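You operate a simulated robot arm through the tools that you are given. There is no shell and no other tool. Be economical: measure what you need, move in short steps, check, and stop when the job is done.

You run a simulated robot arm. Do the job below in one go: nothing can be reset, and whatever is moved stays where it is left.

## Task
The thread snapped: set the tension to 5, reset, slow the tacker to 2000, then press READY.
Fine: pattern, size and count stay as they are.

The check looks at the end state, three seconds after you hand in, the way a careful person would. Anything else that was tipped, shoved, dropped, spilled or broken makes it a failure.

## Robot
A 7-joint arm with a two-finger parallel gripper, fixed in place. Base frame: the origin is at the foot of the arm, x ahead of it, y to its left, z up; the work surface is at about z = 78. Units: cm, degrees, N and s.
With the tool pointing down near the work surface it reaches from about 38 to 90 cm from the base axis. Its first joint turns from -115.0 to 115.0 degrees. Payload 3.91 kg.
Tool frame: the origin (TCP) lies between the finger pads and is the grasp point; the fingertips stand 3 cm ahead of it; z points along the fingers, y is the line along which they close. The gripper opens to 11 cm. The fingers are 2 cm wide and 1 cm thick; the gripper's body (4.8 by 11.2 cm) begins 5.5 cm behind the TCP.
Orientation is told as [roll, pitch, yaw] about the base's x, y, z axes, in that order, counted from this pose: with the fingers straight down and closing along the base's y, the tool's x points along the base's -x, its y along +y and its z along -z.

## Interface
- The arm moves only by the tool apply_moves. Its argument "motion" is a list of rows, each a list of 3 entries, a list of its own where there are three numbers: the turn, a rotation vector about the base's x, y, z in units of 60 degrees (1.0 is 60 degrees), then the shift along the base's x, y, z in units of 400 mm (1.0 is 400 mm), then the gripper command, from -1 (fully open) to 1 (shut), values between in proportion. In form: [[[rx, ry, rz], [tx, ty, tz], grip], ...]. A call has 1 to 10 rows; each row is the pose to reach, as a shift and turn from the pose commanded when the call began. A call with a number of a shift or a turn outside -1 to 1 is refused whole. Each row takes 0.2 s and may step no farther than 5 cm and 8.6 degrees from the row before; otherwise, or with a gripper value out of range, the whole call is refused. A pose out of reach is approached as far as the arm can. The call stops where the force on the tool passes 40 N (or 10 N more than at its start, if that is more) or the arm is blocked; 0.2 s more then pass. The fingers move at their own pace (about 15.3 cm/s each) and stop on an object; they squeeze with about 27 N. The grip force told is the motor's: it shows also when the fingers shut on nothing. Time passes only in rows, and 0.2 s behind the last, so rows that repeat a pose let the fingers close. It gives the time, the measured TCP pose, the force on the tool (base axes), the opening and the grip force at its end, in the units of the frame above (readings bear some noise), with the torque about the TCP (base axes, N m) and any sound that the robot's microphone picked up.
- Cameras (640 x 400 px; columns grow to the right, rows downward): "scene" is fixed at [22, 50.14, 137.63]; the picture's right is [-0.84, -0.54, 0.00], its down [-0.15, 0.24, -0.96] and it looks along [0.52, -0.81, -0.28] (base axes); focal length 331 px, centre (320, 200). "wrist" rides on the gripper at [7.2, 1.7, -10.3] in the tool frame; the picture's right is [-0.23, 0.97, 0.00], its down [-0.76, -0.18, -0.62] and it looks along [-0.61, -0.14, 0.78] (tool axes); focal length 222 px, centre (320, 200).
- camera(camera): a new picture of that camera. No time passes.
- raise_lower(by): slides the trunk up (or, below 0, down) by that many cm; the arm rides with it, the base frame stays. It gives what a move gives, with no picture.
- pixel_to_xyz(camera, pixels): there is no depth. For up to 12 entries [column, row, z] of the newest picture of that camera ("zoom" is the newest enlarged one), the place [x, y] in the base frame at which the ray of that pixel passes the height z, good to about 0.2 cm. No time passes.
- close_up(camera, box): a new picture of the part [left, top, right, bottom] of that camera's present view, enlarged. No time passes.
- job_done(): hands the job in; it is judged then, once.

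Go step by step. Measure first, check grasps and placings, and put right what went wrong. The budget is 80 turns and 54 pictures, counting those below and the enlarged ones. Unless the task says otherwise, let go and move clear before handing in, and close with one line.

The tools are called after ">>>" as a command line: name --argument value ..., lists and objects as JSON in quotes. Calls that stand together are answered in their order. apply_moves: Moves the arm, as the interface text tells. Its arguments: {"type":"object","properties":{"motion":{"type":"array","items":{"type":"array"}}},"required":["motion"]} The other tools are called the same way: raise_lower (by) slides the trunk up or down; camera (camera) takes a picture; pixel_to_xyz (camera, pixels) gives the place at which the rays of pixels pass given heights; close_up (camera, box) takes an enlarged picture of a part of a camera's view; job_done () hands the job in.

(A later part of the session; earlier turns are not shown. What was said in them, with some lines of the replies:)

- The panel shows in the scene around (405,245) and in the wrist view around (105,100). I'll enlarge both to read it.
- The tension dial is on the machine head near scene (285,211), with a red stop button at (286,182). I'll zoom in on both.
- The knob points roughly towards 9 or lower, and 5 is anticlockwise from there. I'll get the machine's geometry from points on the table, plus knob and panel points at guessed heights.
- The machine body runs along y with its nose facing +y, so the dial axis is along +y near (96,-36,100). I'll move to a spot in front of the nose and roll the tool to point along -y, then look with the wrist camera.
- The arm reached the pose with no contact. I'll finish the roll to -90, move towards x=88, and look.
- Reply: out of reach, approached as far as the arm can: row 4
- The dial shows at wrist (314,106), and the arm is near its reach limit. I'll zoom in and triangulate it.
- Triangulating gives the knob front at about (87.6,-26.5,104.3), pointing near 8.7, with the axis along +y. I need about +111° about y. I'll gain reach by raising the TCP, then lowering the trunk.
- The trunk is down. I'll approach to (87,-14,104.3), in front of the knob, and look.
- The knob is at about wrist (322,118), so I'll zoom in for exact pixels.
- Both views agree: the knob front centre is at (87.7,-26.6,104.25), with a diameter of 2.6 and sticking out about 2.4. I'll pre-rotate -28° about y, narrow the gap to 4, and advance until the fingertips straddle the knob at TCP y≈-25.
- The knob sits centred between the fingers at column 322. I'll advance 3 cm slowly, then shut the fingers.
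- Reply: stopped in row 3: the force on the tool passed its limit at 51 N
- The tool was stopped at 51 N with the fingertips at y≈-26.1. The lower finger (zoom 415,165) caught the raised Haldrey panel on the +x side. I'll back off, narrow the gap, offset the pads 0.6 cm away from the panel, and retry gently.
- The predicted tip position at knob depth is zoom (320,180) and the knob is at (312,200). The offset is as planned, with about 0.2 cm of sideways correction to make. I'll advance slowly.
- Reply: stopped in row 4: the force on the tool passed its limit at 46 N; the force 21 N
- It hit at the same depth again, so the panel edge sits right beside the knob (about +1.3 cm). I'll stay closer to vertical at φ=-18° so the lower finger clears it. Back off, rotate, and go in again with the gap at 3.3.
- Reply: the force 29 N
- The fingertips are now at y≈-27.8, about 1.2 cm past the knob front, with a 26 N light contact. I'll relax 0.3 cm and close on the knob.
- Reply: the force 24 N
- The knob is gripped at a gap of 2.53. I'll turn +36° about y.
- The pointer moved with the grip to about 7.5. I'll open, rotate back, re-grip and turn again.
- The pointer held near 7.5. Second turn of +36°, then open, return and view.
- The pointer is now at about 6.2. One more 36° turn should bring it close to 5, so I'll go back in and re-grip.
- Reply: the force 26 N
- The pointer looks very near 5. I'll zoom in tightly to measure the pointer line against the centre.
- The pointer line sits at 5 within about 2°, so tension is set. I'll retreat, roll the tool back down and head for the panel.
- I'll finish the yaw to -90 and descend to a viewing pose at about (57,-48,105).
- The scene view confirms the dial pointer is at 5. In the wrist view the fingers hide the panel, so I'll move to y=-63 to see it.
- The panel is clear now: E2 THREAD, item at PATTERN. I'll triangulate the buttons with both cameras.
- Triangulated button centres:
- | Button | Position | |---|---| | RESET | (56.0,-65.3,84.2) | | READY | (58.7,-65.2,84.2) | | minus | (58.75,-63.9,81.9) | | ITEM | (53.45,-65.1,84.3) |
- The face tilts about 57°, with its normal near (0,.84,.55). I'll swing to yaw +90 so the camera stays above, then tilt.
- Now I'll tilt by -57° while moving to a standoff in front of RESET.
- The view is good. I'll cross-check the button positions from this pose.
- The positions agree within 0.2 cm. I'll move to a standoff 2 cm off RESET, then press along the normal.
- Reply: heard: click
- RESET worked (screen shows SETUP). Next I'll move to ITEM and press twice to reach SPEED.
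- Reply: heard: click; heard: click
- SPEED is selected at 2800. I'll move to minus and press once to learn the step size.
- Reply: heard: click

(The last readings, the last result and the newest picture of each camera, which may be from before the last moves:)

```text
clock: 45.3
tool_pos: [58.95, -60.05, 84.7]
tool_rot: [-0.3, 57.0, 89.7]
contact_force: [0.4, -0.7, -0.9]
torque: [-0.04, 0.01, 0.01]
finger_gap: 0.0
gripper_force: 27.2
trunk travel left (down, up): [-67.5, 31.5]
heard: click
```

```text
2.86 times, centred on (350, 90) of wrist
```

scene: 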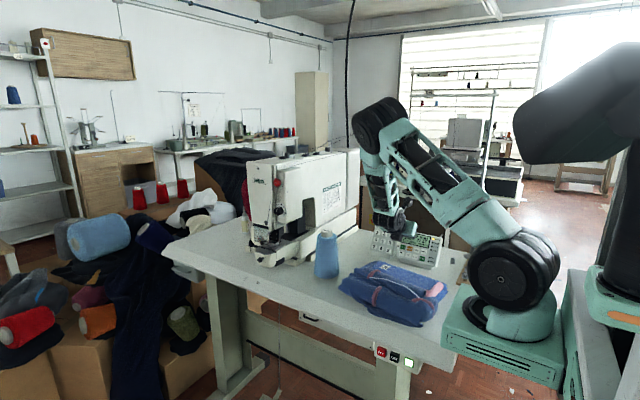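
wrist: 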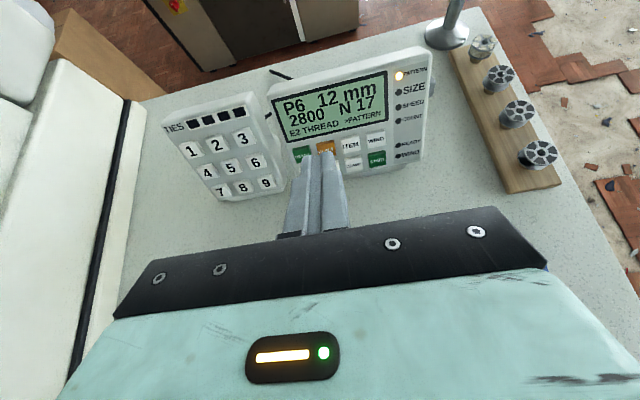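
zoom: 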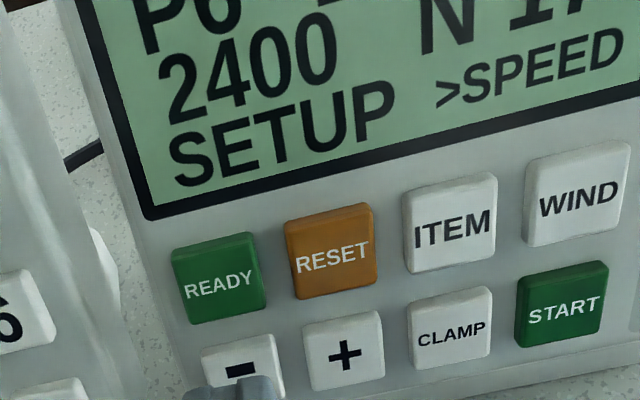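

The step is 400 (now 2400). One more press gives 2000.

>>> apply_moves --motion '[[[0, 0, 0], [0, -0.021, -0.0136], 1], [[0, 0, 0], [0, -0.0315, -0.0204], 1], [[0, 0, 0], [0, -0.042, -0.0272], 1], [[0, 0, 0], [0, -0.048, -0.031], 1], [[0, 0, 0], [0, -0.021, -0.0136], 1], [[0, 0, 0], [0, 0, 0], 1]]'

>>> close_up --camera "wrist" --box '[260, 0, 440, 160]'

```text
clock: 46.7
tool_pos: [58.96, -59.75, 84.58]
tool_rot: [-0.2, 56.8, 89.8]
contact_force: [-0.5, -0.3, -0.7]
torque: [0.01, 0.01, 0.0]
finger_gap: 0.0
gripper_force: 27.1
trunk travel left (down, up): [-67.5, 31.5]
heard: click
```

```text
2.50 times, centred on (350, 80) of wrist
```

zoom: 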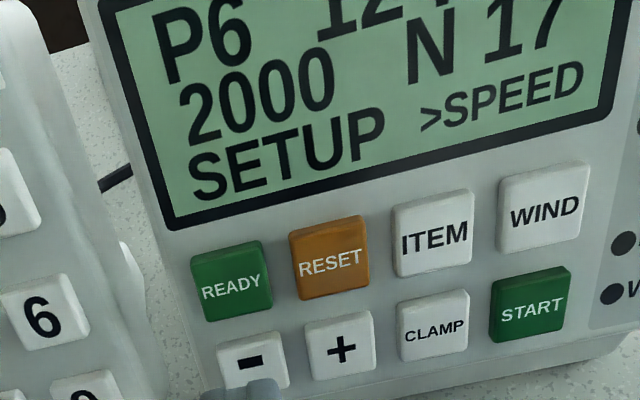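

The speed is 2000. Now I'll press READY.

>>> apply_moves --motion '[[[0, 0, 0], [-0.004, -0.033, 0.0575], 1], [[0, 0, 0], [-0.004, -0.054, 0.0439], 1], [[0, 0, 0], [-0.004, -0.0645, 0.0371], 1], [[0, 0, 0], [-0.004, -0.075, 0.0303], 1], [[0, 0, 0], [-0.004, -0.081, 0.0265], 1], [[0, 0, 0], [-0.004, -0.054, 0.0439], 1], [[0, 0, 0], [-0.004, -0.033, 0.0575], 1], [[0, 0, 0], [-0.004, 0.03, 0.1], 1], [[0, 0, 0], [-0.004, 0.07, 0.2], 1]]'

>>> close_up --camera "wrist" --box '[220, 30, 440, 180]'

>>> close_up --camera "scene" --box '[270, 195, 300, 225]'

```text
clock: 48.7
tool_pos: [58.8, -57.11, 92.52]
tool_rot: [-0.1, 56.8, 89.8]
contact_force: [0.2, -0.1, 0.1]
torque: [-0.01, 0.0, -0.02]
finger_gap: 0.0
gripper_force: 27.4
trunk travel left (down, up): [-67.5, 31.5]
heard: click
```

```text
2.67 times, centred on (330, 105) of wrist
```

zoom: 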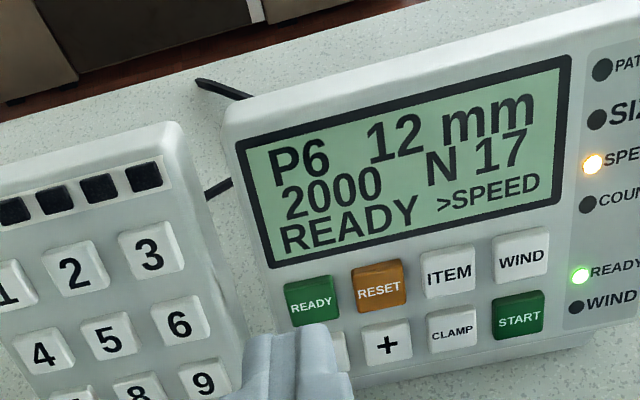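

```text
13.33 times, centred on (285, 210) of scene
```

zoom: 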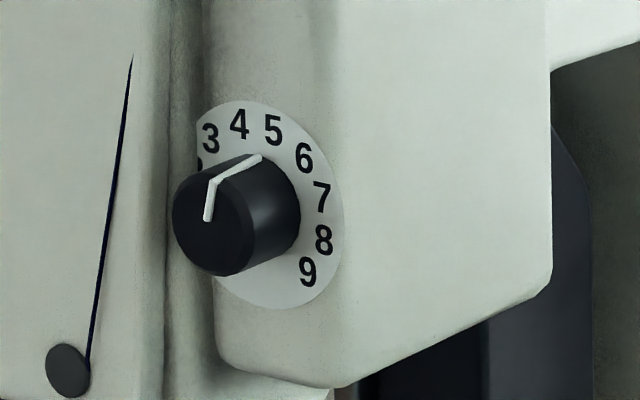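

READY is lit with P6, 12 mm, N 17 and 2000, and the dial pointer matches 5. I'll back away and take a final check picture.

>>> apply_moves --motion '[[[0, 0, 0], [0, 0.03, 0.1], 1], [[0, 0, 0], [0, 0.06, 0.2], 1], [[0, 0, 0], [0, 0.1, 0.3], 1], [[0, 0, 0], [0, 0.1, 0.3], 0.8]]'

>>> camera --camera "scene"

```text
clock: 49.7
tool_pos: [58.88, -53.08, 104.56]
tool_rot: [-0.2, 56.9, 89.8]
contact_force: [0.1, -0.6, -0.2]
torque: [0.02, -0.04, -0.04]
finger_gap: 1.11
gripper_force: 0.1
trunk travel left (down, up): [-67.5, 31.5]
```

```text
15 pictures are left
```

scene: 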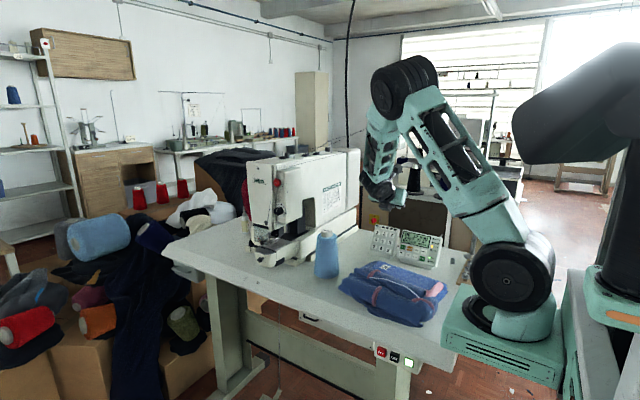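

Nothing else has moved and the arm is clear, so I'm handing in.

>>> job_done

```text
The job is handed in.
```

The tension dial is on 5, the thread error is reset, the speed is 2000 and READY is lit; pattern (P6), size (12 mm) and count (17) are unchanged.
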